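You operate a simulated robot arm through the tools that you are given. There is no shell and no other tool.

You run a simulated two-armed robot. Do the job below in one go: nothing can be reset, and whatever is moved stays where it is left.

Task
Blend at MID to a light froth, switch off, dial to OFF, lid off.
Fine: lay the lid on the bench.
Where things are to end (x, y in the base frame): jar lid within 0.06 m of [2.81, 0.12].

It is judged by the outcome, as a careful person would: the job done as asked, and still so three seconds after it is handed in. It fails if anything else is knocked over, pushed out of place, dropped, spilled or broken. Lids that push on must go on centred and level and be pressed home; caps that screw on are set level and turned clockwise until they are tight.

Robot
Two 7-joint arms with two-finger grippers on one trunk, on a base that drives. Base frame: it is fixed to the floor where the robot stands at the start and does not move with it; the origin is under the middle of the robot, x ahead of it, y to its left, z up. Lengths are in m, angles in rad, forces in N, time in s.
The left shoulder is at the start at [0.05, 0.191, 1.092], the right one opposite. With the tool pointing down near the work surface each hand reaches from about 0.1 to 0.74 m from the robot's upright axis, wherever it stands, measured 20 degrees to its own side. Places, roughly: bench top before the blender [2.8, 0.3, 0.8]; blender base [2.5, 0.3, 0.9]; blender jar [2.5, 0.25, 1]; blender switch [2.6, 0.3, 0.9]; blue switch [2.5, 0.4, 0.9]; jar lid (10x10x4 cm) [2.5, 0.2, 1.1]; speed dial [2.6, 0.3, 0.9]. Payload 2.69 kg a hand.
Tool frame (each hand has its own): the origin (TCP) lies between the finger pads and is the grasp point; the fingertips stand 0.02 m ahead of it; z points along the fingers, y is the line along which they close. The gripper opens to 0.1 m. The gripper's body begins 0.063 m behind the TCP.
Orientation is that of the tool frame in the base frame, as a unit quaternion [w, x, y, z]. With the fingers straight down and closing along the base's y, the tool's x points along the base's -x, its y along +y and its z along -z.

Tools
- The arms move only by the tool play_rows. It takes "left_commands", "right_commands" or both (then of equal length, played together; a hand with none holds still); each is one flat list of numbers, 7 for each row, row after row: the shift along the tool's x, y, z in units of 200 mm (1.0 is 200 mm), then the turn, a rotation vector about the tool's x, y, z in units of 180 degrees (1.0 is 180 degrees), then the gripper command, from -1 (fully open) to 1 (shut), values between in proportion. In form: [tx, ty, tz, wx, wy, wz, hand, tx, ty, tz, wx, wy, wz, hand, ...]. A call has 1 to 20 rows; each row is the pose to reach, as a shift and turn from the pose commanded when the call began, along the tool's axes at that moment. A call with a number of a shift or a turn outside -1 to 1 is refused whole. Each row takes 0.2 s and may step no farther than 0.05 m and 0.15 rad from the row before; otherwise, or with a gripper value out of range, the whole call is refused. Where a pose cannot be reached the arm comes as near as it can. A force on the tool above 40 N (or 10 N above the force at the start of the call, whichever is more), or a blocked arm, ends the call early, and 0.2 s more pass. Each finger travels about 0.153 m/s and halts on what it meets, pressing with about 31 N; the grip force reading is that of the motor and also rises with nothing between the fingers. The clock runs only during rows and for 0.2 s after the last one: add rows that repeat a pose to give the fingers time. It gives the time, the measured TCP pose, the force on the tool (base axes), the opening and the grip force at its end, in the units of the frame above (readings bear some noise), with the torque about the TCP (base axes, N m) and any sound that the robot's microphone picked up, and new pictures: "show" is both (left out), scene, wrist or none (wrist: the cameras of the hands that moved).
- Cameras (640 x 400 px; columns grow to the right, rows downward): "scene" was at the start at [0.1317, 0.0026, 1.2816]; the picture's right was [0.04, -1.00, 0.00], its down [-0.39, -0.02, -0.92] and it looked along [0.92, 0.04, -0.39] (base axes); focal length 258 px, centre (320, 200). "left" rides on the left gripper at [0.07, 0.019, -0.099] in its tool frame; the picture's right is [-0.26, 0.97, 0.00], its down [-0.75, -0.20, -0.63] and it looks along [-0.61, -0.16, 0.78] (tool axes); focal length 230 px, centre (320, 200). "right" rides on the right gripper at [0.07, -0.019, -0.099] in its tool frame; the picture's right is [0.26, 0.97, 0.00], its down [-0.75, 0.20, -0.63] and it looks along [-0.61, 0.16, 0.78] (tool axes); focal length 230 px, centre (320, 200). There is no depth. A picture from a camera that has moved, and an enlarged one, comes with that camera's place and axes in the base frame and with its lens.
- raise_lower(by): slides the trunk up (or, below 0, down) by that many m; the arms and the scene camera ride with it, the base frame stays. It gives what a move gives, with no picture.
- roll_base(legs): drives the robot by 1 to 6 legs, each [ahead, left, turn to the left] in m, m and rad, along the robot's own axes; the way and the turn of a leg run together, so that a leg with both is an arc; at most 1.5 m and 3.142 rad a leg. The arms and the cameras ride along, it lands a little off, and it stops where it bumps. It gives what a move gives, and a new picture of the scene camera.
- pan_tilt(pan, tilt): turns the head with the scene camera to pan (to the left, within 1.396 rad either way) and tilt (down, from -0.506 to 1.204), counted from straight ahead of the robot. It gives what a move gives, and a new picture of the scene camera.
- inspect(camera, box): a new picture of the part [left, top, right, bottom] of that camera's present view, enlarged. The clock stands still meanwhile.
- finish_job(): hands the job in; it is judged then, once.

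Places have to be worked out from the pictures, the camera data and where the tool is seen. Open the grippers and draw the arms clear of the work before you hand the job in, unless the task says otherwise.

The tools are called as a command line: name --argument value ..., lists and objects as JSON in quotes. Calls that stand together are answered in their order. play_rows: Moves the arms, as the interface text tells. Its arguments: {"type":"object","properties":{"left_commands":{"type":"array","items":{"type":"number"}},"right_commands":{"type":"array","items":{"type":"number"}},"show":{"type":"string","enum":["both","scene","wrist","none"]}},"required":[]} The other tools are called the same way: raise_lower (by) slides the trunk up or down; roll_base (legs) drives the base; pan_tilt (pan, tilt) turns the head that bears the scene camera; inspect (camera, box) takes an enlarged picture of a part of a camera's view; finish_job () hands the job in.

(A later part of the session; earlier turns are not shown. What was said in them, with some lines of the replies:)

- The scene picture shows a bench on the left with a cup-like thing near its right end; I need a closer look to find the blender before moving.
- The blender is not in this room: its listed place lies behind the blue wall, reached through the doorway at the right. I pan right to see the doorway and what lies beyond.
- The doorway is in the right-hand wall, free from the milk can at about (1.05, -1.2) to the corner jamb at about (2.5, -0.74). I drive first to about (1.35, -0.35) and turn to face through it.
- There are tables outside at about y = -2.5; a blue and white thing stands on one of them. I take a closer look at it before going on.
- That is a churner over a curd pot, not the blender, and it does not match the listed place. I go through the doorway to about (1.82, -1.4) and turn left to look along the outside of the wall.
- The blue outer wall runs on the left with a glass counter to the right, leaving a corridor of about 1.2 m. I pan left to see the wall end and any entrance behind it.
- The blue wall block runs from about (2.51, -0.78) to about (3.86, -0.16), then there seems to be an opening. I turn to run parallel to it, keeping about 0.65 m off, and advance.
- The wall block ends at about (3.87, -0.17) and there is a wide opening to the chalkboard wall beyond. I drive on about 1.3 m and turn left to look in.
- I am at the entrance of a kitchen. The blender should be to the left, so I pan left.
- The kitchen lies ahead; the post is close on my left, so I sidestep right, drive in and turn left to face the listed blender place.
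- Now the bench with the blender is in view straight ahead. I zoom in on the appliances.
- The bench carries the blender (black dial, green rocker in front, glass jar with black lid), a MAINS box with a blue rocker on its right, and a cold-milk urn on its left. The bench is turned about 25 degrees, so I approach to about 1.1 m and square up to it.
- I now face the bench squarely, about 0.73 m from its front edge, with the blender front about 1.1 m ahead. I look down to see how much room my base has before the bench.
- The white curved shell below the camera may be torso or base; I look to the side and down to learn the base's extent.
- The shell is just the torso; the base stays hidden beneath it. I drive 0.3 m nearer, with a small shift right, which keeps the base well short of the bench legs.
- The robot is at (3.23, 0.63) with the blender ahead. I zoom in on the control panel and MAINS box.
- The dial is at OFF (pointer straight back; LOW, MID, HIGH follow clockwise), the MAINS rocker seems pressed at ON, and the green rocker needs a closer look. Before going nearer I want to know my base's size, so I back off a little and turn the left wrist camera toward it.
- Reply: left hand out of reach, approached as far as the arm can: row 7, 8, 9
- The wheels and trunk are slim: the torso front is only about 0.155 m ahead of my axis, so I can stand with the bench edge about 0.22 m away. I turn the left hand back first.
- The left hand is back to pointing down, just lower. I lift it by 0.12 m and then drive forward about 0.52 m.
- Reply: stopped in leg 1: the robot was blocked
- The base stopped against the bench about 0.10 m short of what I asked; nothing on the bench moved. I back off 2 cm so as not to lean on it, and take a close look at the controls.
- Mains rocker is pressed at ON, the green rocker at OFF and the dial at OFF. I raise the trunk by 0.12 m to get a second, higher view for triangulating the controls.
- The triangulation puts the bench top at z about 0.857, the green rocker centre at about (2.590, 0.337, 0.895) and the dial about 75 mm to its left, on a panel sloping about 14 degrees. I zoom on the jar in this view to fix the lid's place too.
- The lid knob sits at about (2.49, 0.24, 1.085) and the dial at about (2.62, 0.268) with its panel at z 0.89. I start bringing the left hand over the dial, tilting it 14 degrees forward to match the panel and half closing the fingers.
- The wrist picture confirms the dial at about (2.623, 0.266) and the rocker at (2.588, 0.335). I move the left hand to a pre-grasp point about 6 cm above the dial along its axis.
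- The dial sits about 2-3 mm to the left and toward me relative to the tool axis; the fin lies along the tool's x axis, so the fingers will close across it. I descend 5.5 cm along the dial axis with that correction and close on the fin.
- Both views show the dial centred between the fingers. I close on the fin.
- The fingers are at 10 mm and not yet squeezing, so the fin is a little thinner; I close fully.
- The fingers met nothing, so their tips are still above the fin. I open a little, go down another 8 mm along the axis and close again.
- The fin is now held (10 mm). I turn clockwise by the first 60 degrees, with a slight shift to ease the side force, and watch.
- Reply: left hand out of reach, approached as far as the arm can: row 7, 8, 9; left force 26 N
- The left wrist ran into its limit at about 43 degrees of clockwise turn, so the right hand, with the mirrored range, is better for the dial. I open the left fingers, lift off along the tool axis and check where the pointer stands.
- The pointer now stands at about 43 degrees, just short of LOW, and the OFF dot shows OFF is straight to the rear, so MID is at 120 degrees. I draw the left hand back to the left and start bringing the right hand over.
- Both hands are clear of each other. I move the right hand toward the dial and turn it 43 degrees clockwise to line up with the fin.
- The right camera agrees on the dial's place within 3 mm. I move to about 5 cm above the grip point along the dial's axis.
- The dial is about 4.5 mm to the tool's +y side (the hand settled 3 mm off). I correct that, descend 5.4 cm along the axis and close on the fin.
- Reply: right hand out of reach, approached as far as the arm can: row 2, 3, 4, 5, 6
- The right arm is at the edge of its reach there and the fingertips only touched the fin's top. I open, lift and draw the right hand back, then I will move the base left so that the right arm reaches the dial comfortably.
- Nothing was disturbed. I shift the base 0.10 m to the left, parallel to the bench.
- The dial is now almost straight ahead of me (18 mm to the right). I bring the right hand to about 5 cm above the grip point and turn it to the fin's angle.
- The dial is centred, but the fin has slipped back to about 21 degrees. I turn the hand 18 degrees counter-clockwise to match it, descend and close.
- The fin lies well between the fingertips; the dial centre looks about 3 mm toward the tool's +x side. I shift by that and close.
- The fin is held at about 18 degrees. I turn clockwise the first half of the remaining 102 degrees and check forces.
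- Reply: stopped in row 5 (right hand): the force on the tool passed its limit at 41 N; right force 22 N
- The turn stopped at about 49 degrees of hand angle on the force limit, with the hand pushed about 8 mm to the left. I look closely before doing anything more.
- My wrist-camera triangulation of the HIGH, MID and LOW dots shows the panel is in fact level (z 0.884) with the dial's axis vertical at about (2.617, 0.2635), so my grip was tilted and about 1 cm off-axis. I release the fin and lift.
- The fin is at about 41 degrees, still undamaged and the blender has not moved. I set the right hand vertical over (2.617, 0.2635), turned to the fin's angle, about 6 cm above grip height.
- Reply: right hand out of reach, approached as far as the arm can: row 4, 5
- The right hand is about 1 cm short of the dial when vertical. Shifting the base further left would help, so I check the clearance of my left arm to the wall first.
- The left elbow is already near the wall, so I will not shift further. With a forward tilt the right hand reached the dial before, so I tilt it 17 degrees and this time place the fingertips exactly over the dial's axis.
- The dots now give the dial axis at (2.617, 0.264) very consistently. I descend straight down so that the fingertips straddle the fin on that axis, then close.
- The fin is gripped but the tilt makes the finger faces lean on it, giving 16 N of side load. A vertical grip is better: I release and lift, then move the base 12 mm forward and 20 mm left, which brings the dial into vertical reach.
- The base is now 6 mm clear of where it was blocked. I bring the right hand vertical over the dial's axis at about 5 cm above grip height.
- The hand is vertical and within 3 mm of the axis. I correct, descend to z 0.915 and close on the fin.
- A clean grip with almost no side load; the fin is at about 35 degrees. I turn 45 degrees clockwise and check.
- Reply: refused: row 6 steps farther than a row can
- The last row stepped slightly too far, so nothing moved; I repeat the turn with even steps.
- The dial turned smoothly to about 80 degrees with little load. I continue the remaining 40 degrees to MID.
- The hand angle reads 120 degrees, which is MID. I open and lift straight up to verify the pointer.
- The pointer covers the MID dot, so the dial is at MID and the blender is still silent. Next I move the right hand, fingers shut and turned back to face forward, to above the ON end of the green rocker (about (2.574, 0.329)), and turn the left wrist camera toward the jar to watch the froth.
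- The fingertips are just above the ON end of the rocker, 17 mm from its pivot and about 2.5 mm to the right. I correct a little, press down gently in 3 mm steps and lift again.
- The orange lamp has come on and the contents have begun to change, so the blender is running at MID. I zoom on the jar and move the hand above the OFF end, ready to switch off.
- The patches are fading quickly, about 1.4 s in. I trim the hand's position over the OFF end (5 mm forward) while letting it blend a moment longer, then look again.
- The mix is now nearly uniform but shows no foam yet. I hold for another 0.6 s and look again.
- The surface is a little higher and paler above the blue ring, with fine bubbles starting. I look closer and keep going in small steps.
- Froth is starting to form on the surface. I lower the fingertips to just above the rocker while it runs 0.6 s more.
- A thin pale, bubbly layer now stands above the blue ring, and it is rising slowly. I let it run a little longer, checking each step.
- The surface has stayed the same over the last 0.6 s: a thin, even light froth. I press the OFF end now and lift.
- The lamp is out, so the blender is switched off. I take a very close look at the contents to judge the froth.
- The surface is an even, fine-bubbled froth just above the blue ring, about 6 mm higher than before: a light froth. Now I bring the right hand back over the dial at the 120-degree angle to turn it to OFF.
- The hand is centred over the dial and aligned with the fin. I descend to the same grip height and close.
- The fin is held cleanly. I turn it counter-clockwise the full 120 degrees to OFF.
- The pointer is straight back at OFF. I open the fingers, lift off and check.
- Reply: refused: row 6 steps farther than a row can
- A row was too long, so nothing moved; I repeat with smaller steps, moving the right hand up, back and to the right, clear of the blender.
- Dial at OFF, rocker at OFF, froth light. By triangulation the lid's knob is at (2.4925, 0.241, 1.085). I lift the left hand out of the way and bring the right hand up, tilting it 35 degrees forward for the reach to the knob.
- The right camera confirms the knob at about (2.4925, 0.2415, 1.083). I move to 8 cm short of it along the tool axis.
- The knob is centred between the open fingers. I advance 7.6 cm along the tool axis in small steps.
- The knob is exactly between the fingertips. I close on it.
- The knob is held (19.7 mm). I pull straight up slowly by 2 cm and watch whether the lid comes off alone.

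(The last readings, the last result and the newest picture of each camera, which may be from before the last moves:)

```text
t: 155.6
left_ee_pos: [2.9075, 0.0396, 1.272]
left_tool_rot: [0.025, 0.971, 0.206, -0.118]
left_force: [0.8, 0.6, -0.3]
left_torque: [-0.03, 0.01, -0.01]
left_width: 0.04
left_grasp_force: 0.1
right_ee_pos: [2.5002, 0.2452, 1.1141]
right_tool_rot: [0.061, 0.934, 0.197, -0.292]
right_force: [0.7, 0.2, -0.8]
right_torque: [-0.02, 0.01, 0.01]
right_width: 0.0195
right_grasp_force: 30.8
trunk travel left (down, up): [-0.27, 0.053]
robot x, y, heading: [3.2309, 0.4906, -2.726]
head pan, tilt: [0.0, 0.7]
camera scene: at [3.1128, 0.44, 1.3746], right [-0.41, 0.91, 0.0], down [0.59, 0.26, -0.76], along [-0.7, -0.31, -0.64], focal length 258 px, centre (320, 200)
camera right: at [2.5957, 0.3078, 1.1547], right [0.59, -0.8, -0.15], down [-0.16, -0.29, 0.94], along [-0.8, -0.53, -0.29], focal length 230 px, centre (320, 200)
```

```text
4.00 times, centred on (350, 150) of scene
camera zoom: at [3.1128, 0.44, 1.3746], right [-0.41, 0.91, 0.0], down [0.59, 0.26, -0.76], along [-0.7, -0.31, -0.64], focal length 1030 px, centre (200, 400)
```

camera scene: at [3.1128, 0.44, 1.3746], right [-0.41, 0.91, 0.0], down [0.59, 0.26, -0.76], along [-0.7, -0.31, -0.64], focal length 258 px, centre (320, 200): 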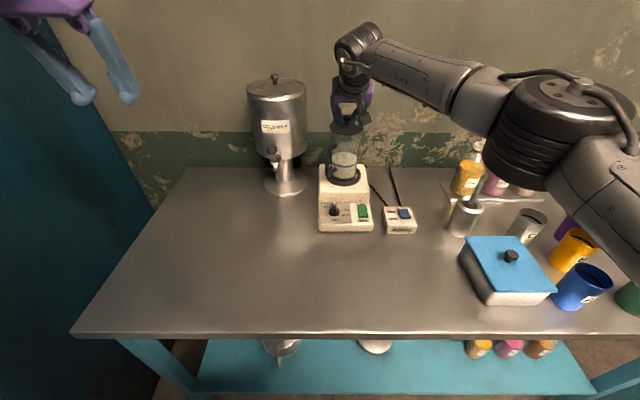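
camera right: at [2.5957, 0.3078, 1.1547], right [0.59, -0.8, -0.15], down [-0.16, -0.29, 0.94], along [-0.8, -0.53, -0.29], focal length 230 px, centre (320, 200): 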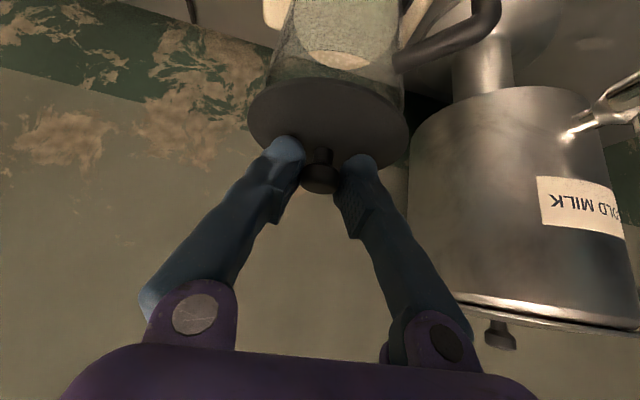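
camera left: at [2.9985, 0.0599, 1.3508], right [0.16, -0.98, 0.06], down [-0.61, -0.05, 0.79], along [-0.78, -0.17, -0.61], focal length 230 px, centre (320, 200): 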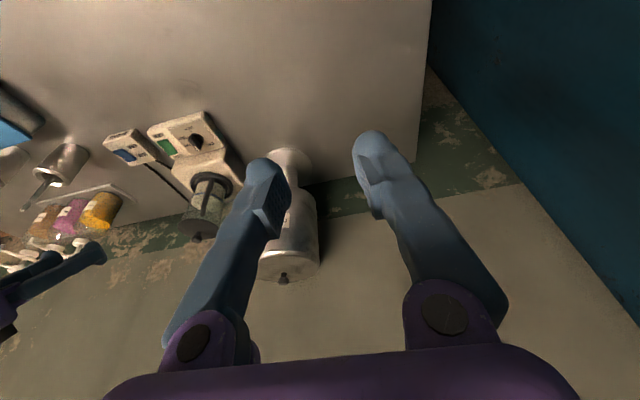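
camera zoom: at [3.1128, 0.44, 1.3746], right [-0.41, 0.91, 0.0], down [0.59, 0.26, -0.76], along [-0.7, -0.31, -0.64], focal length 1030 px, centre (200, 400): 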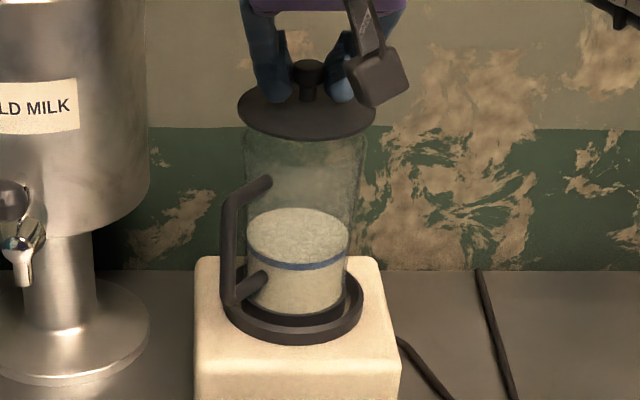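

The lid came off easily and the jar stayed seated. I lift it further, move it back toward me clear of the jar, and raise the left hand out of the way.

play_rows --right_commands '[-0.0569, 0, -0.0819, 0, 0, 0, 1, -0.1138, 0, -0.1638, 0, 0, 0, 1, -0.1707, 0, -0.2457, 0, 0, 0, 1, -0.0722, 0, -0.314, 0, 0, 0, 1, 0.0263, 0, -0.3823, 0, 0, 0, 1, 0.1249, 0, -0.4505, 0, 0, 0, 1, 0.2234, 0, -0.5188, 0, 0, 0, 1, 0.3219, 0, -0.5871, 0, 0, 0, 1]' --left_commands '[0, 0, -0.06, 0, 0, 0, 0.2, 0, 0, -0.12, 0, 0, 0, 0.2, 0, 0, -0.18, 0, 0, 0, 0.2, 0, 0, -0.24, 0, 0, 0, 0.2, 0, 0, -0.3, 0, 0, 0, 0.2, 0, 0, -0.36, 0, 0, 0, 0.2, 0, 0, -0.43, 0, 0, 0, 0.2, 0, 0, -0.5, 0, 0, 0, 0.2]' --show "both"

inspect --camera "scene" --box '[300, 80, 400, 240]'

```text
t: 157.4
left_ee_pos: [2.9288, 0.0517, 1.3685]
left_tool_rot: [0.026, 0.971, 0.205, -0.119]
left_force: [0.3, -0.5, -0.3]
left_torque: [-0.01, -0.03, 0.01]
left_width: 0.0401
left_grasp_force: 0.1
right_ee_pos: [2.6097, 0.2925, 1.174]
right_tool_rot: [0.061, 0.934, 0.198, -0.292]
right_force: [0.4, 0.2, -0.2]
right_torque: [-0.02, -0.03, 0.0]
right_width: 0.0195
right_grasp_force: 31.4
trunk travel left (down, up): [-0.27, 0.053]
robot x, y, heading: [3.228, 0.4934, -2.726]
head pan, tilt: [0.0, 0.7]
camera scene: at [3.1133, 0.4408, 1.3747], right [-0.41, 0.91, 0.0], down [0.59, 0.26, -0.77], along [-0.7, -0.31, -0.64], focal length 258 px, centre (320, 200)
camera right: at [2.7056, 0.355, 1.2146], right [0.59, -0.8, -0.15], down [-0.16, -0.29, 0.94], along [-0.8, -0.53, -0.29], focal length 230 px, centre (320, 200)
camera left: at [3.0173, 0.0715, 1.4468], right [0.16, -0.98, 0.06], down [-0.61, -0.05, 0.79], along [-0.78, -0.17, -0.61], focal length 230 px, centre (320, 200)
```

scene: 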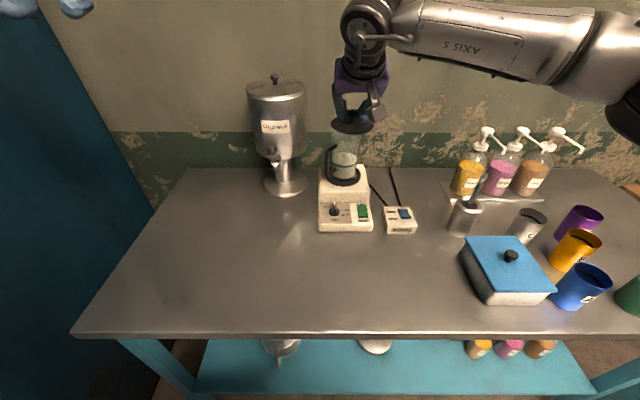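
right: 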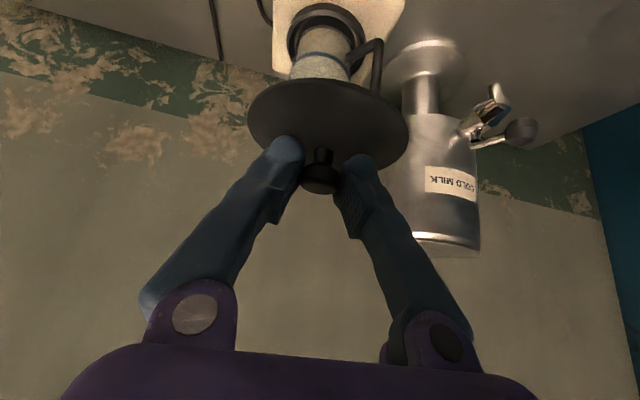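
left: 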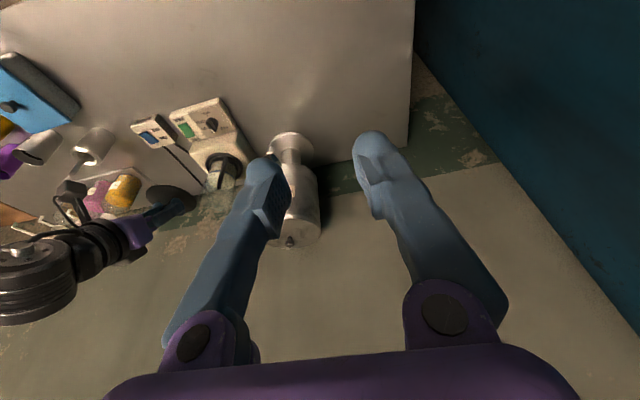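

```text
2.50 times, centred on (350, 160) of scene
camera zoom: at [3.1133, 0.4408, 1.3747], right [-0.41, 0.91, 0.0], down [0.59, 0.26, -0.77], along [-0.7, -0.31, -0.64], focal length 644 px, centre (245, 300)
```

zoom: 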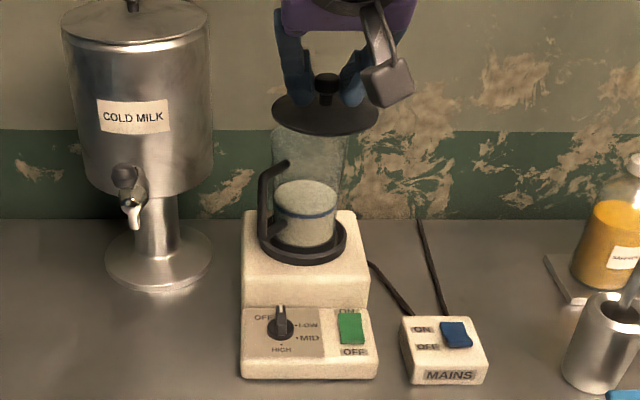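

The lid hangs level in the hand, well clear. I carry it back, left and down toward the target.

play_rows --right_commands '[0.1191, 0.1357, 0.0214, 0, 0, 0, 1, 0.2383, 0.2714, 0.0429, 0, 0, 0, 1, 0.3574, 0.4071, 0.0643, 0, 0, 0, 1, 0.4766, 0.5429, 0.0857, 0, 0, 0, 1, 0.5957, 0.6786, 0.1071, 0, 0, 0, 1, 0.7149, 0.8143, 0.1286, 0, 0, 0, 1, 0.834, 0.95, 0.15, 0, 0, 0, 1, 0.834, 0.95, 0.15, 0, 0, 0, 1]' --show "both"

```text
t: 159.2
left_ee_pos: [2.9262, 0.0512, 1.3674]
left_tool_rot: [0.026, 0.971, 0.205, -0.119]
left_force: [-0.4, 0.4, -0.6]
left_torque: [-0.02, -0.03, 0.03]
left_width: 0.0399
left_grasp_force: 0.1
right_ee_pos: [2.7958, 0.1664, 1.0518]
right_tool_rot: [0.062, 0.934, 0.198, -0.291]
right_force: [-0.6, -0.5, -1.0]
right_torque: [0.02, -0.01, 0.03]
right_width: 0.0198
right_grasp_force: 30.7
trunk travel left (down, up): [-0.27, 0.053]
robot x, y, heading: [3.228, 0.4911, -2.726]
head pan, tilt: [0.0, 0.7]
camera scene: at [3.1125, 0.4405, 1.3746], right [-0.41, 0.91, 0.0], down [0.59, 0.26, -0.76], along [-0.7, -0.31, -0.64], focal length 258 px, centre (320, 200)
camera right: at [2.8917, 0.2291, 1.0936], right [0.59, -0.8, -0.15], down [-0.16, -0.29, 0.94], along [-0.8, -0.53, -0.29], focal length 230 px, centre (320, 200)
```

scene: 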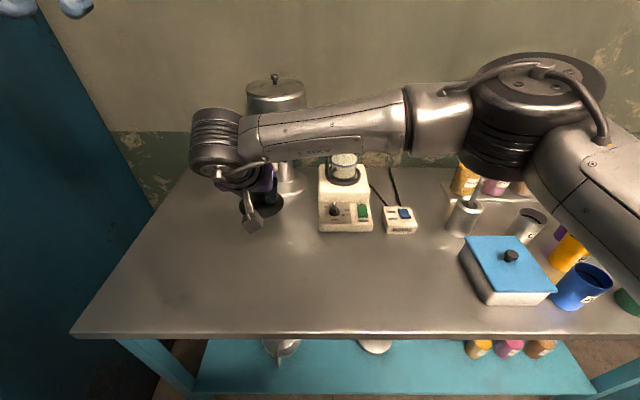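
right: 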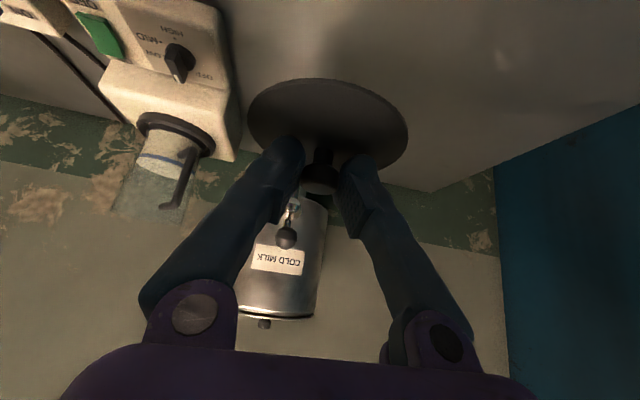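

I am 5 cm short of the target to the left. I move over it and lower until the lid should be about 2 cm above the bench.

play_rows --right_commands '[0.0785, 0.0473, 0.1094, 0, 0, 0, 1, 0.1569, 0.0946, 0.2188, 0, 0, 0, 1, 0.2354, 0.1419, 0.3283, 0, 0, 0, 1, 0.3138, 0.1892, 0.4377, 0, 0, 0, 1, 0.3923, 0.2365, 0.5471, 0, 0, 0, 1, 0.3923, 0.2365, 0.5471, 0, 0, 0, 1]' --show "both"

inspect --camera "scene" --box '[180, 150, 320, 290]'

```text
t: 160.6
left_ee_pos: [2.9267, 0.051, 1.3662]
left_tool_rot: [0.025, 0.971, 0.205, -0.119]
left_force: [-0.7, -0.1, 0.3]
left_torque: [-0.03, -0.02, 0.01]
left_width: 0.04
left_grasp_force: 0.1
right_ee_pos: [2.8165, 0.125, 0.9205]
right_tool_rot: [0.062, 0.934, 0.198, -0.291]
right_force: [0.4, -0.3, -0.5]
right_torque: [-0.03, 0.0, -0.03]
right_width: 0.0199
right_grasp_force: 30.7
trunk travel left (down, up): [-0.27, 0.053]
robot x, y, heading: [3.2255, 0.4939, -2.719]
head pan, tilt: [0.0, 0.7]
camera scene: at [3.1129, 0.4403, 1.3746], right [-0.41, 0.91, 0.0], down [0.59, 0.26, -0.77], along [-0.7, -0.31, -0.64], focal length 258 px, centre (320, 200)
camera right: at [2.9121, 0.1877, 0.9608], right [0.59, -0.8, -0.15], down [-0.16, -0.29, 0.94], along [-0.8, -0.53, -0.29], focal length 230 px, centre (320, 200)
```

scene: 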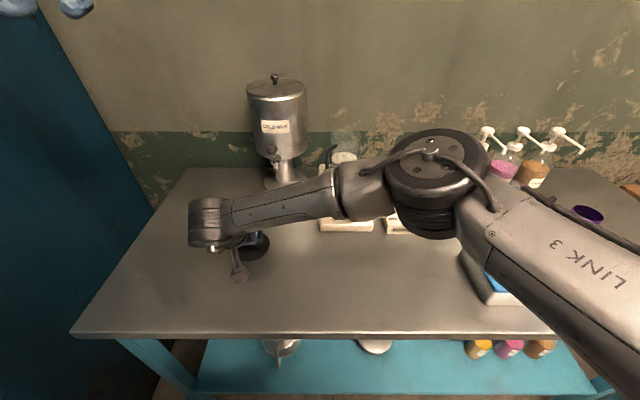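
right: 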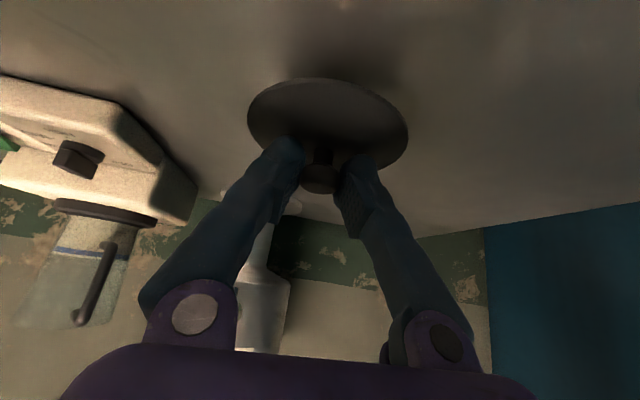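

```text
2.86 times, centred on (250, 220) of scene
camera zoom: at [3.1129, 0.4403, 1.3746], right [-0.41, 0.91, 0.0], down [0.59, 0.26, -0.77], along [-0.7, -0.31, -0.64], focal length 736 px, centre (520, 143)
```

zoom: 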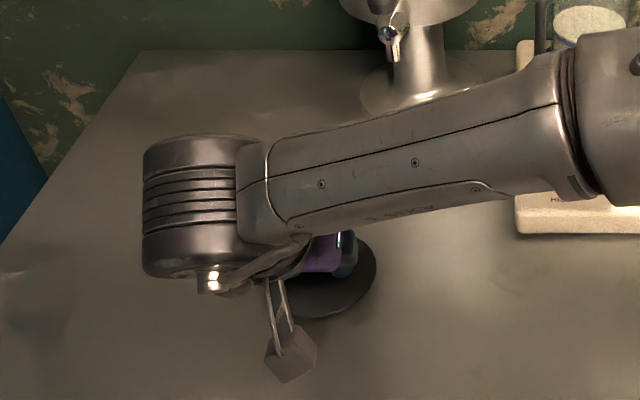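

The lid is over the target about 2 cm above the bench. I lower another 1.5 cm gently and read the force.

play_rows --right_commands '[0.0114, 0, 0.0164, 0, 0, 0, 1, 0.0228, 0, 0.0328, 0, 0, 0, 1, 0.0342, 0, 0.0491, 0, 0, 0, 1, 0.0427, 0, 0.0614, 0, 0, 0, 1, 0.0427, 0, 0.0614, 0, 0, 0, 1]' --show "wrist"

inspect --camera "left" --box '[0, 60, 320, 320]'

```text
t: 161.8
left_ee_pos: [2.9272, 0.0504, 1.3661]
left_tool_rot: [0.025, 0.971, 0.205, -0.118]
left_force: [0.0, 0.5, -0.1]
left_torque: [-0.03, 0.03, 0.03]
left_width: 0.04
left_grasp_force: 0.0
right_ee_pos: [2.8161, 0.1268, 0.9047]
right_tool_rot: [0.061, 0.934, 0.198, -0.291]
right_force: [-0.2, 0.1, -0.9]
right_torque: [-0.03, -0.01, -0.03]
right_width: 0.0199
right_grasp_force: 31.3
trunk travel left (down, up): [-0.27, 0.053]
robot x, y, heading: [3.228, 0.494, -2.721]
head pan, tilt: [0.0, 0.7]
camera right: at [2.9122, 0.1893, 0.9457], right [0.59, -0.8, -0.15], down [-0.16, -0.29, 0.94], along [-0.8, -0.53, -0.29], focal length 230 px, centre (320, 200)
```

right: 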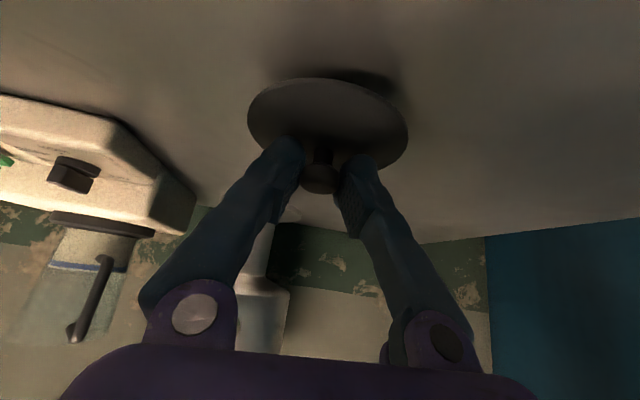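

```text
1.54 times, centred on (160, 190) of left
camera zoom: at [3.0168, 0.0705, 1.4462], right [0.16, -0.98, 0.06], down [-0.61, -0.05, 0.79], along [-0.78, -0.17, -0.61], focal length 354 px, centre (566, 215)
```

zoom: 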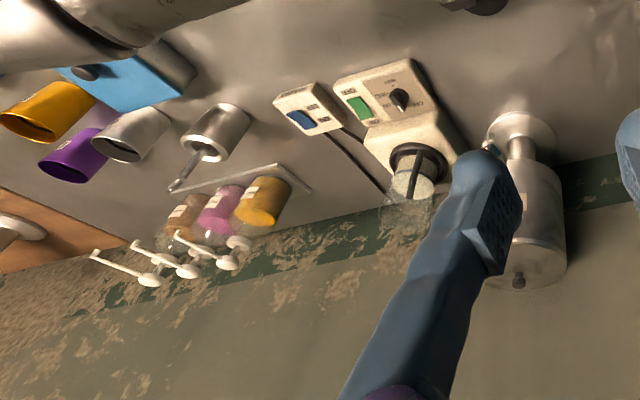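

No contact yet; the shadow shows a small gap remaining. I lower another 6 mm in 2 mm steps.

play_rows --right_commands '[0.0057, 0, 0.0082, 0, 0, 0, 1, 0.0114, 0, 0.0164, 0, 0, 0, 1, 0.0171, 0, 0.0246, 0, 0, 0, 1, 0.0171, 0, 0.0246, 0, 0, 0, 1]' --show "wrist"

inspect --camera "right" --box '[220, 50, 440, 200]'

```text
t: 162.8
left_ee_pos: [2.9272, 0.0503, 1.3666]
left_tool_rot: [0.025, 0.971, 0.206, -0.118]
left_force: [0.6, 0.2, -1.2]
left_torque: [0.02, 0.04, 0.04]
left_width: 0.04
left_grasp_force: 0.1
right_ee_pos: [2.817, 0.1255, 0.8992]
right_tool_rot: [0.062, 0.934, 0.197, -0.293]
right_force: [-0.4, 0.4, -0.6]
right_torque: [0.04, 0.03, -0.01]
right_width: 0.0196
right_grasp_force: 31.0
trunk travel left (down, up): [-0.27, 0.053]
robot x, y, heading: [3.2296, 0.4942, -2.725]
head pan, tilt: [0.0, 0.7]
camera right: at [2.9131, 0.1892, 0.9393], right [0.59, -0.8, -0.15], down [-0.16, -0.29, 0.94], along [-0.8, -0.53, -0.29], focal length 230 px, centre (320, 200)
```

right: 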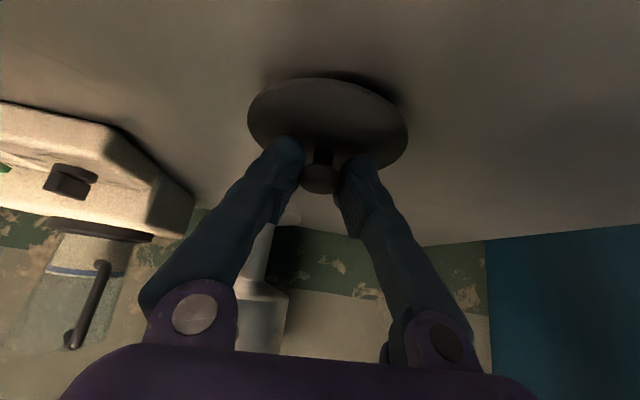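

```text
2.67 times, centred on (330, 125) of right
camera zoom: at [2.9131, 0.1892, 0.9393], right [0.59, -0.8, -0.15], down [-0.16, -0.29, 0.94], along [-0.8, -0.53, -0.29], focal length 614 px, centre (293, 400)
```

zoom: 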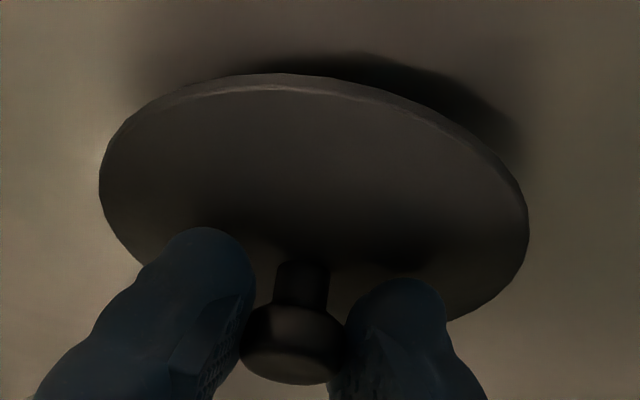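

Still free. I lower another 6 mm in 2 mm steps.

play_rows --right_commands '[0.0057, 0, 0.0082, 0, 0, 0, 1, 0.0114, 0, 0.0164, 0, 0, 0, 1, 0.0171, 0, 0.0246, 0, 0, 0, 1, 0.0171, 0, 0.0246, 0, 0, 0, 1]' --show "none"

inspect --camera "right" --box '[220, 50, 440, 200]'

```text
t: 163.8
left_ee_pos: [2.9261, 0.0503, 1.3671]
left_tool_rot: [0.025, 0.971, 0.206, -0.118]
left_force: [-0.6, 0.0, 0.1]
left_torque: [-0.01, -0.01, 0.04]
left_width: 0.0398
left_grasp_force: 0.1
right_ee_pos: [2.8166, 0.1265, 0.8921]
right_tool_rot: [0.062, 0.934, 0.198, -0.292]
right_force: [0.8, 0.7, -0.8]
right_torque: [-0.02, -0.03, 0.02]
right_width: 0.0198
right_grasp_force: 30.9
trunk travel left (down, up): [-0.27, 0.053]
robot x, y, heading: [3.2293, 0.4931, -2.721]
head pan, tilt: [0.0, 0.7]
```

```text
2.67 times, centred on (330, 125) of right
camera zoom: at [2.9127, 0.1892, 0.9334], right [0.59, -0.8, -0.15], down [-0.16, -0.29, 0.94], along [-0.8, -0.53, -0.29], focal length 614 px, centre (293, 400)
```

zoom: 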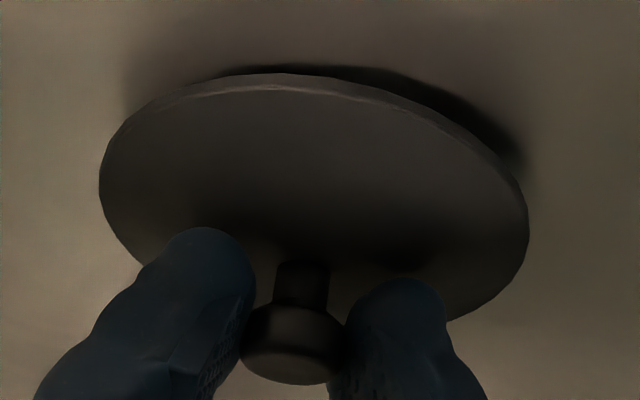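

The shadow is closing in but there is still no contact force. I lower a further 6 mm.

play_rows --right_commands '[0.0057, 0, 0.0082, 0, 0, 0, 1, 0.0114, 0, 0.0164, 0, 0, 0, 1, 0.0171, 0, 0.0246, 0, 0, 0, 1, 0.0171, 0, 0.0246, 0, 0, 0, 1]' --show "none"

inspect --camera "right" --box '[220, 50, 440, 200]'

```text
t: 164.8
left_ee_pos: [2.929, 0.0513, 1.3689]
left_tool_rot: [0.026, 0.971, 0.206, -0.12]
left_force: [0.8, 0.7, 0.1]
left_torque: [0.02, 0.02, 0.02]
left_width: 0.0401
left_grasp_force: 0.1
right_ee_pos: [2.8167, 0.126, 0.8897]
right_tool_rot: [0.064, 0.933, 0.198, -0.295]
right_force: [-0.5, -0.3, 32.9]
right_torque: [-0.04, 0.0, 0.01]
right_width: 0.0196
right_grasp_force: 31.3
trunk travel left (down, up): [-0.27, 0.053]
robot x, y, heading: [3.228, 0.4924, -2.722]
head pan, tilt: [0.0, 0.7]
```

```text
2.67 times, centred on (330, 125) of right
camera zoom: at [2.9129, 0.1896, 0.9305], right [0.58, -0.8, -0.15], down [-0.15, -0.28, 0.95], along [-0.8, -0.53, -0.28], focal length 614 px, centre (293, 400)
```

zoom: 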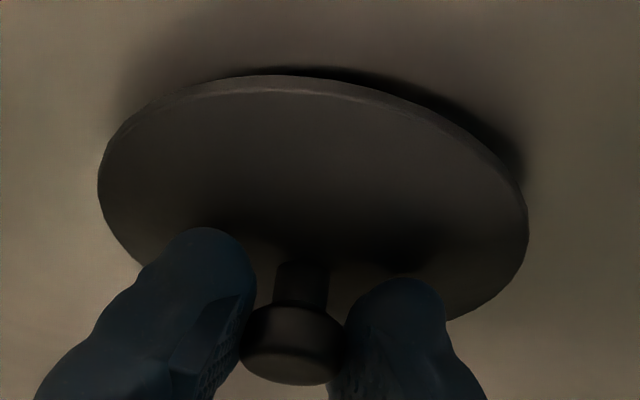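

Contact: 33 N straight up with no tilting torque, so the lid stands level on the bench. I ease up 3 mm to relieve the pressure and open the fingers.

play_rows --right_commands '[-0.0043, 0, -0.0061, 0, 0, 0, 1, -0.0085, 0, -0.0123, 0, 0, 0, 1, -0.0085, 0, -0.0123, 0, 0, 0, 0.5, -0.0085, 0, -0.0123, 0, 0, 0, 0.1, -0.0085, 0, -0.0123, 0, 0, 0, 0.0]' --show "wrist"

inspect --camera "right" --box '[200, 50, 440, 200]'

```text
t: 166.0
left_ee_pos: [2.9266, 0.0504, 1.3673]
left_tool_rot: [0.026, 0.971, 0.205, -0.118]
left_force: [0.1, 0.7, -0.5]
left_torque: [0.01, 0.01, 0.01]
left_width: 0.0403
left_grasp_force: 0.1
right_ee_pos: [2.8174, 0.1265, 0.8894]
right_tool_rot: [0.063, 0.934, 0.199, -0.291]
right_force: [-1.1, 0.3, -0.5]
right_torque: [-0.01, 0.03, 0.01]
right_width: 0.0502
right_grasp_force: 0.1
trunk travel left (down, up): [-0.27, 0.053]
robot x, y, heading: [3.2285, 0.4915, -2.721]
head pan, tilt: [0.0, 0.7]
camera right: at [2.9131, 0.1897, 0.9302], right [0.59, -0.8, -0.15], down [-0.16, -0.29, 0.94], along [-0.8, -0.53, -0.29], focal length 230 px, centre (320, 200)
```

right: 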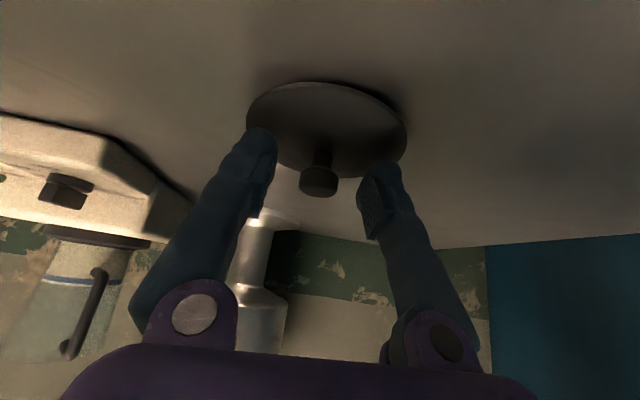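

```text
2.67 times, centred on (320, 125) of right
camera zoom: at [2.9131, 0.1897, 0.9302], right [0.59, -0.8, -0.15], down [-0.16, -0.29, 0.94], along [-0.8, -0.53, -0.29], focal length 614 px, centre (320, 400)
```

zoom: 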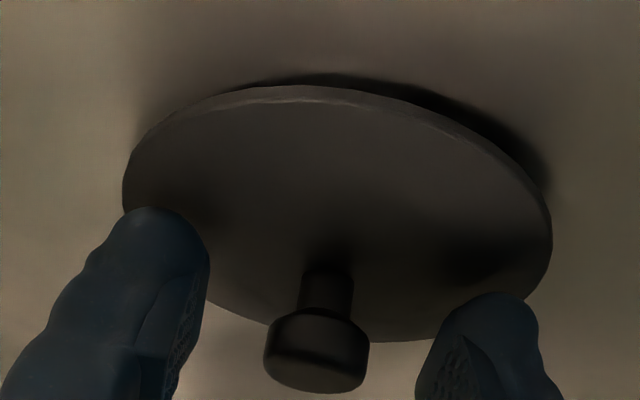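

The lid stands free on the bench. I withdraw the right hand along its axis and then to the right, and look at the result.

play_rows --right_commands '[0, 0, -0.1, 0, 0, 0, 0.0, 0, 0, -0.25, 0, 0, 0, 0.0, 0, 0, -0.4, 0, 0, 0, 0.0, 0, 0, -0.55, 0, 0, 0, 0.0, 0, -0.2, -0.58, 0, 0, 0, 0.0, 0, -0.4, -0.6, 0, 0, 0, 0.0, 0, -0.6, -0.62, 0, 0, 0, 0.0, 0, -0.8, -0.64, 0, 0, 0, 0.0, 0, -0.98, -0.66, 0, 0, 0, 0.0]' --show "both"

inspect --camera "scene" --box '[200, 150, 400, 290]'

```text
t: 168.0
left_ee_pos: [2.9276, 0.0517, 1.3673]
left_tool_rot: [0.026, 0.971, 0.206, -0.118]
left_force: [-0.1, 0.1, 1.3]
left_torque: [-0.02, 0.0, -0.01]
left_width: 0.0401
left_grasp_force: 0.1
right_ee_pos: [2.8053, 0.3373, 1.0003]
right_tool_rot: [0.062, 0.934, 0.198, -0.291]
right_force: [-1.0, 0.0, 0.3]
right_torque: [0.0, -0.02, 0.01]
right_width: 0.0501
right_grasp_force: 0.0
trunk travel left (down, up): [-0.27, 0.053]
robot x, y, heading: [3.2288, 0.4942, -2.727]
head pan, tilt: [0.0, 0.7]
camera scene: at [3.1125, 0.4412, 1.3746], right [-0.41, 0.91, 0.0], down [0.59, 0.26, -0.77], along [-0.7, -0.31, -0.64], focal length 258 px, centre (320, 200)
camera right: at [2.9009, 0.4002, 1.0404], right [0.59, -0.8, -0.15], down [-0.16, -0.29, 0.95], along [-0.8, -0.53, -0.29], focal length 230 px, centre (320, 200)
```

scene: 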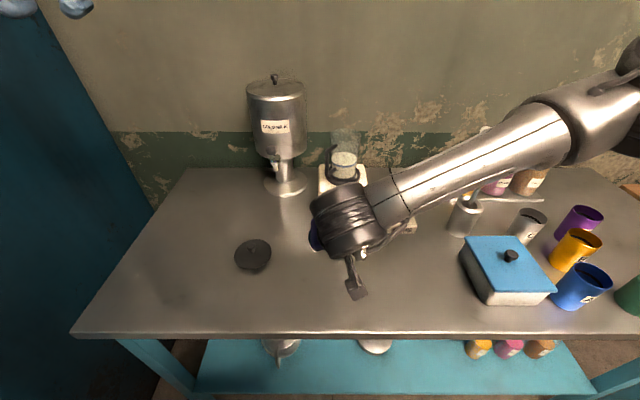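
right: 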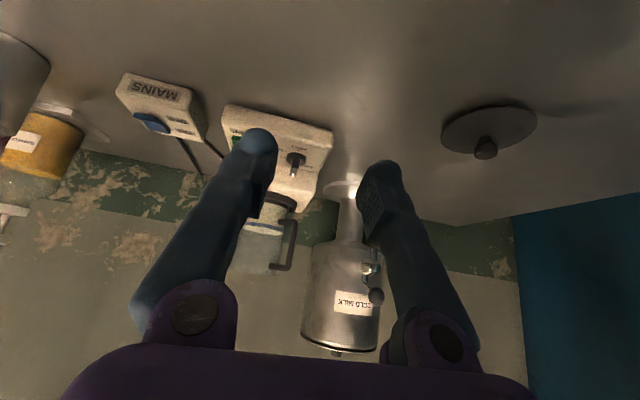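

```text
2.86 times, centred on (300, 220) of scene
camera zoom: at [3.1125, 0.4412, 1.3746], right [-0.41, 0.91, 0.0], down [0.59, 0.26, -0.77], along [-0.7, -0.31, -0.64], focal length 736 px, centre (377, 143)
```

zoom: 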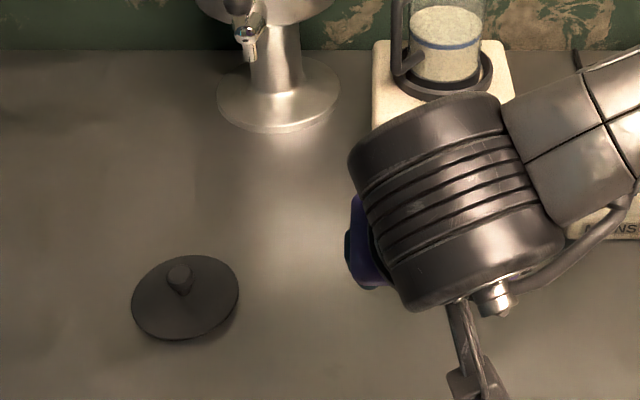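

The lid lies on the bench at about (2.814, 0.128), close to the target. I raise the right hand well clear and check the whole bench.

play_rows --right_commands '[-0.1, 0, -0.14, 0, 0, 0, -1, -0.2, 0, -0.28, 0, 0, 0, -1, -0.3, 0, -0.42, 0, 0, 0, -1, -0.4, 0, -0.57, 0, 0, 0, -1, -0.4, -0.2, -0.6, 0, 0, 0, -1, -0.38, -0.4, -0.65, 0, 0, 0, -1, -0.3, -0.6, -0.7, 0, 0, 0, -1, -0.2, -0.75, -0.75, 0, 0, 0, -1]' --left_commands '[0, 0, 0, 0, 0, 0, -1, 0, 0, 0, 0, 0, 0, -1, 0, 0, 0, 0, 0, 0, -1, 0, 0, 0, 0, 0, 0, -1, 0, 0, 0, 0, 0, 0, -1, 0, 0, 0, 0, 0, 0, -1, 0, 0, 0, 0, 0, 0, -1, 0, 0, 0, 0, 0, 0, -1]' --show "scene"

inspect --camera "scene" --box '[290, 130, 410, 242]'

inspect --camera "scene" --box '[200, 100, 440, 300]'

```text
t: 169.8
left_ee_pos: [2.9274, 0.0512, 1.3675]
left_tool_rot: [0.027, 0.971, 0.205, -0.119]
left_force: [-1.4, 0.2, -0.1]
left_torque: [0.02, 0.01, 0.0]
left_width: 0.1002
left_grasp_force: 0.2
right_ee_pos: [2.797, 0.496, 1.1439]
right_tool_rot: [0.062, 0.934, 0.198, -0.292]
right_force: [-0.3, 0.3, 0.6]
right_torque: [-0.01, -0.02, 0.01]
right_width: 0.1002
right_grasp_force: 0.1
trunk travel left (down, up): [-0.27, 0.053]
robot x, y, heading: [3.2276, 0.4914, -2.726]
head pan, tilt: [0.0, 0.7]
camera scene: at [3.1132, 0.4411, 1.3747], right [-0.41, 0.91, 0.0], down [0.59, 0.26, -0.77], along [-0.7, -0.31, -0.64], focal length 258 px, centre (320, 200)
```

scene: 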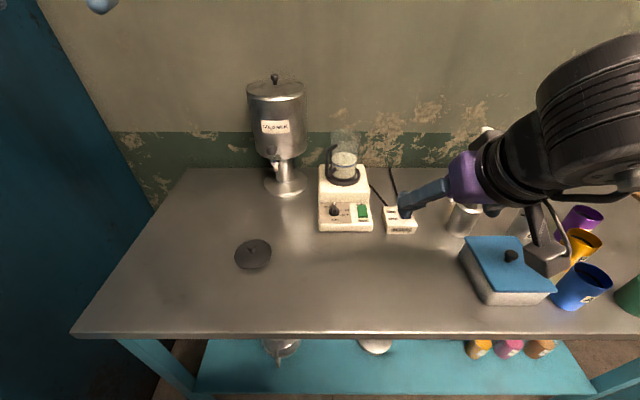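

```text
3.57 times, centred on (350, 186) of scene
camera zoom: at [3.1132, 0.4411, 1.3747], right [-0.41, 0.91, 0.0], down [0.59, 0.26, -0.77], along [-0.7, -0.31, -0.64], focal length 920 px, centre (213, 250)
```

zoom: 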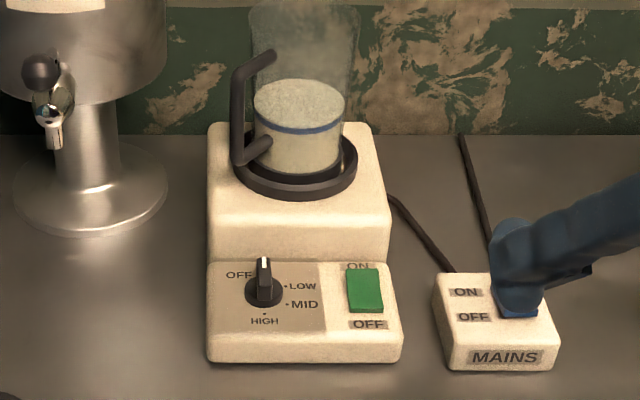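

```text
2.00 times, centred on (320, 200) of scene
camera zoom: at [3.1132, 0.4411, 1.3747], right [-0.41, 0.91, 0.0], down [0.59, 0.26, -0.77], along [-0.7, -0.31, -0.64], focal length 515 px, centre (320, 200)
```

zoom: 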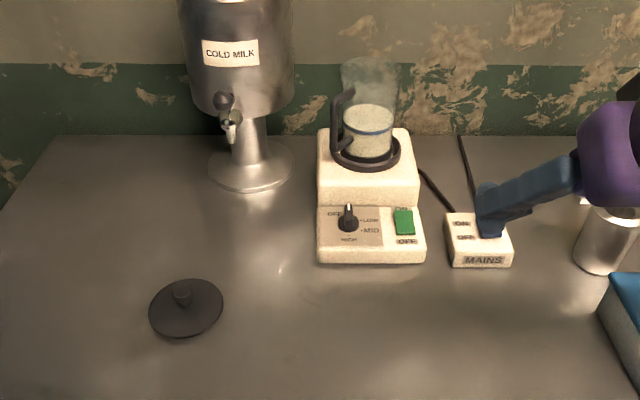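

Everything stands in place: dial at OFF, green rocker at OFF, lid off. I zoom into the open jar for a last look at the froth.

inspect --camera "scene" --box '[325, 125, 365, 190]'

inspect --camera "scene" --box '[333, 146, 357, 172]'

```text
6.15 times, centred on (345, 158) of scene
camera zoom: at [3.1132, 0.4411, 1.3747], right [-0.41, 0.91, 0.0], down [0.59, 0.26, -0.77], along [-0.7, -0.31, -0.64], focal length 1585 px, centre (166, 462)
```

zoom: 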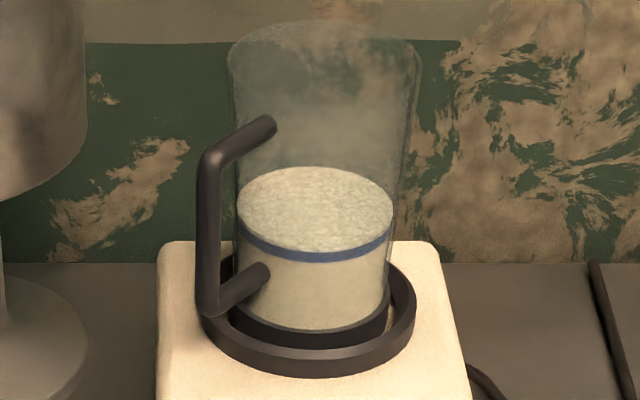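

```text
15.38 times, centred on (345, 159) of scene
camera zoom: at [3.1132, 0.4411, 1.3747], right [-0.41, 0.91, 0.0], down [0.59, 0.26, -0.77], along [-0.7, -0.31, -0.64], focal length 3962 px, centre (-65, 831)
```

zoom: 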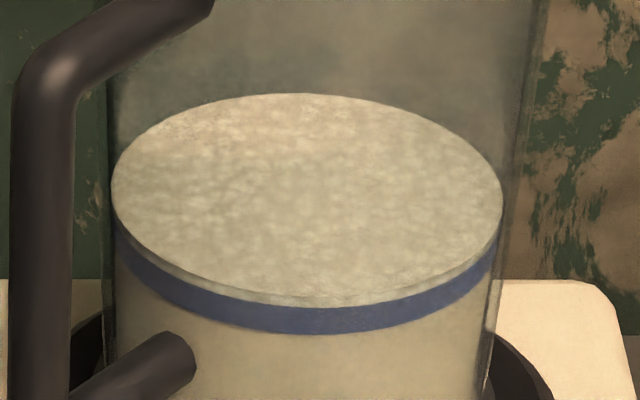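

The jar shows a thin, fine-bubbled froth layer just above the blue band, still seated properly. I bring the right hand up to vertical, clear of the MAINS box, then roll the base back.

play_rows --right_commands '[-0.06, 0, -0.08, 0, 0.0324, 0, -1, -0.12, 0, -0.16, 0, 0.0648, 0, -1, -0.18, 0, -0.25, 0, 0.0972, 0, -1, -0.24, 0, -0.33, 0, 0.1296, 0, -1, -0.3, 0, -0.41, 0, 0.162, 0, -1, -0.34, 0, -0.49, 0, 0.1944, 0, -1]' --show "scene"

roll_base --legs '[[-0.3, 0, 0]]'

inspect --camera "scene" --box '[200, 80, 440, 240]'

```text
t: 171.2
left_ee_pos: [2.9269, 0.0499, 1.3679]
left_tool_rot: [0.024, 0.971, 0.206, -0.119]
left_force: [0.1, -0.8, 0.3]
left_torque: [-0.04, 0.02, 0.01]
left_width: 0.1
left_grasp_force: 0.0
right_ee_pos: [2.7941, 0.4943, 1.2607]
right_tool_rot: [-0.001, 0.978, 0.208, 0.004]
right_force: [0.4, -0.1, 0.0]
right_torque: [-0.02, 0.01, -0.03]
right_width: 0.0999
right_grasp_force: 0.0
trunk travel left (down, up): [-0.27, 0.053]
robot x, y, heading: [3.2279, 0.4904, -2.722]
head pan, tilt: [0.0, 0.7]
camera scene: at [3.1132, 0.4399, 1.3746], right [-0.41, 0.91, 0.0], down [0.59, 0.26, -0.77], along [-0.7, -0.31, -0.64], focal length 258 px, centre (320, 200)
```

scene: 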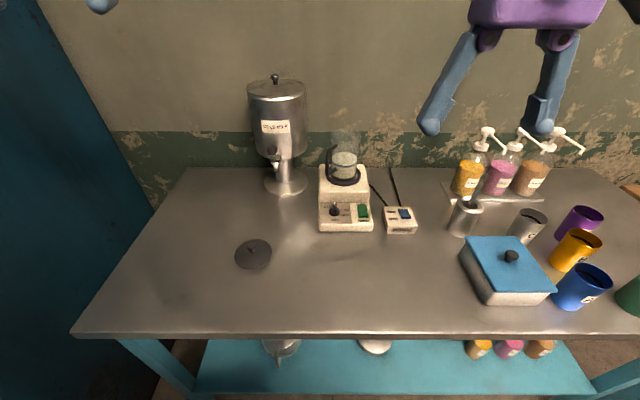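

```text
t: 173.2
left_ee_pos: [3.189, 0.1684, 1.3684]
left_tool_rot: [0.025, 0.972, 0.202, -0.118]
left_force: [-0.9, 0.1, -0.5]
left_torque: [-0.02, 0.03, 0.01]
left_width: 0.0999
left_grasp_force: 0.1
right_ee_pos: [3.0604, 0.6139, 1.2616]
right_tool_rot: [0.0, 0.979, 0.204, 0.002]
right_force: [-0.2, 0.2, -0.3]
right_torque: [0.0, 0.0, -0.01]
right_width: 0.1001
right_grasp_force: 0.0
trunk travel left (down, up): [-0.27, 0.053]
robot x, y, heading: [3.4904, 0.6115, -2.73]
head pan, tilt: [0.0, 0.7]
camera scene: at [3.3791, 0.5582, 1.3746], right [-0.4, 0.92, 0.0], down [0.59, 0.26, -0.77], along [-0.7, -0.31, -0.64], focal length 258 px, centre (320, 200)
```

scene: 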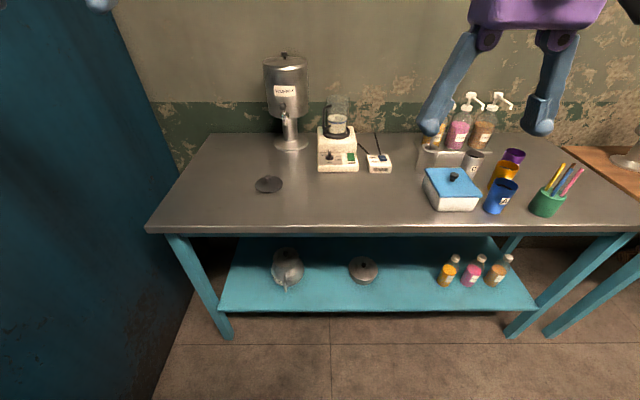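

```text
2.50 times, centred on (320, 160) of scene
camera zoom: at [3.3791, 0.5582, 1.3746], right [-0.4, 0.92, 0.0], down [0.59, 0.26, -0.77], along [-0.7, -0.31, -0.64], focal length 644 px, centre (320, 300)
```

zoom: 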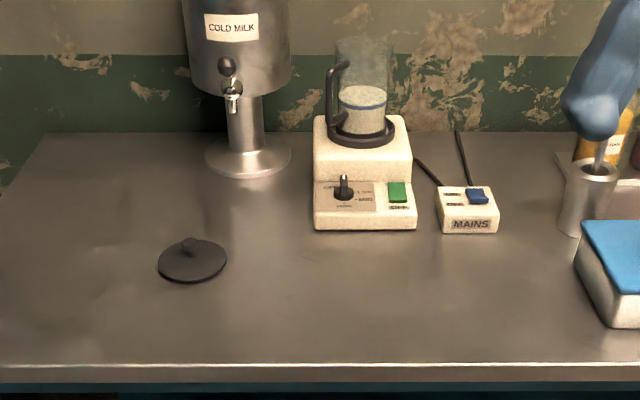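

The bench is as it should be: blender switched off, dial at OFF, lid lying level near (2.81, 0.12), jar in place, nothing else moved, grippers open and arms clear. I hand the job in.

finish_job

```text
The job is handed in.
```

I finished the job and handed it in. The drink is blended at MID to a light froth, the blender is switched off, the dial is back at OFF, and the lid is off.

- **Froth:** the blender ran roughly four to five seconds. Blending left a thin, fine-bubbled layer about 6 mm higher than the starting level. I judged "light froth" by eye, so that is the least certain part.
- **Lid:** it lies level on the bench at about (2.814, 0.128), within 1 cm of the target.
- **Jar and other items:** the jar stayed seated on its base. I saw nothing else knocked or moved.
- **Mains switch:** it was already on when I arrived, and I left it on.
- **Bench contact:** the base touched the bench once as I drove up. It stopped there, I backed off, and the pictures showed nothing shifted.
- **Dial:** I needed several attempts to grip it before it turned cleanly to MID. The final turn back to OFF was clean.

The grippers are open and both arms are clear of the bench.
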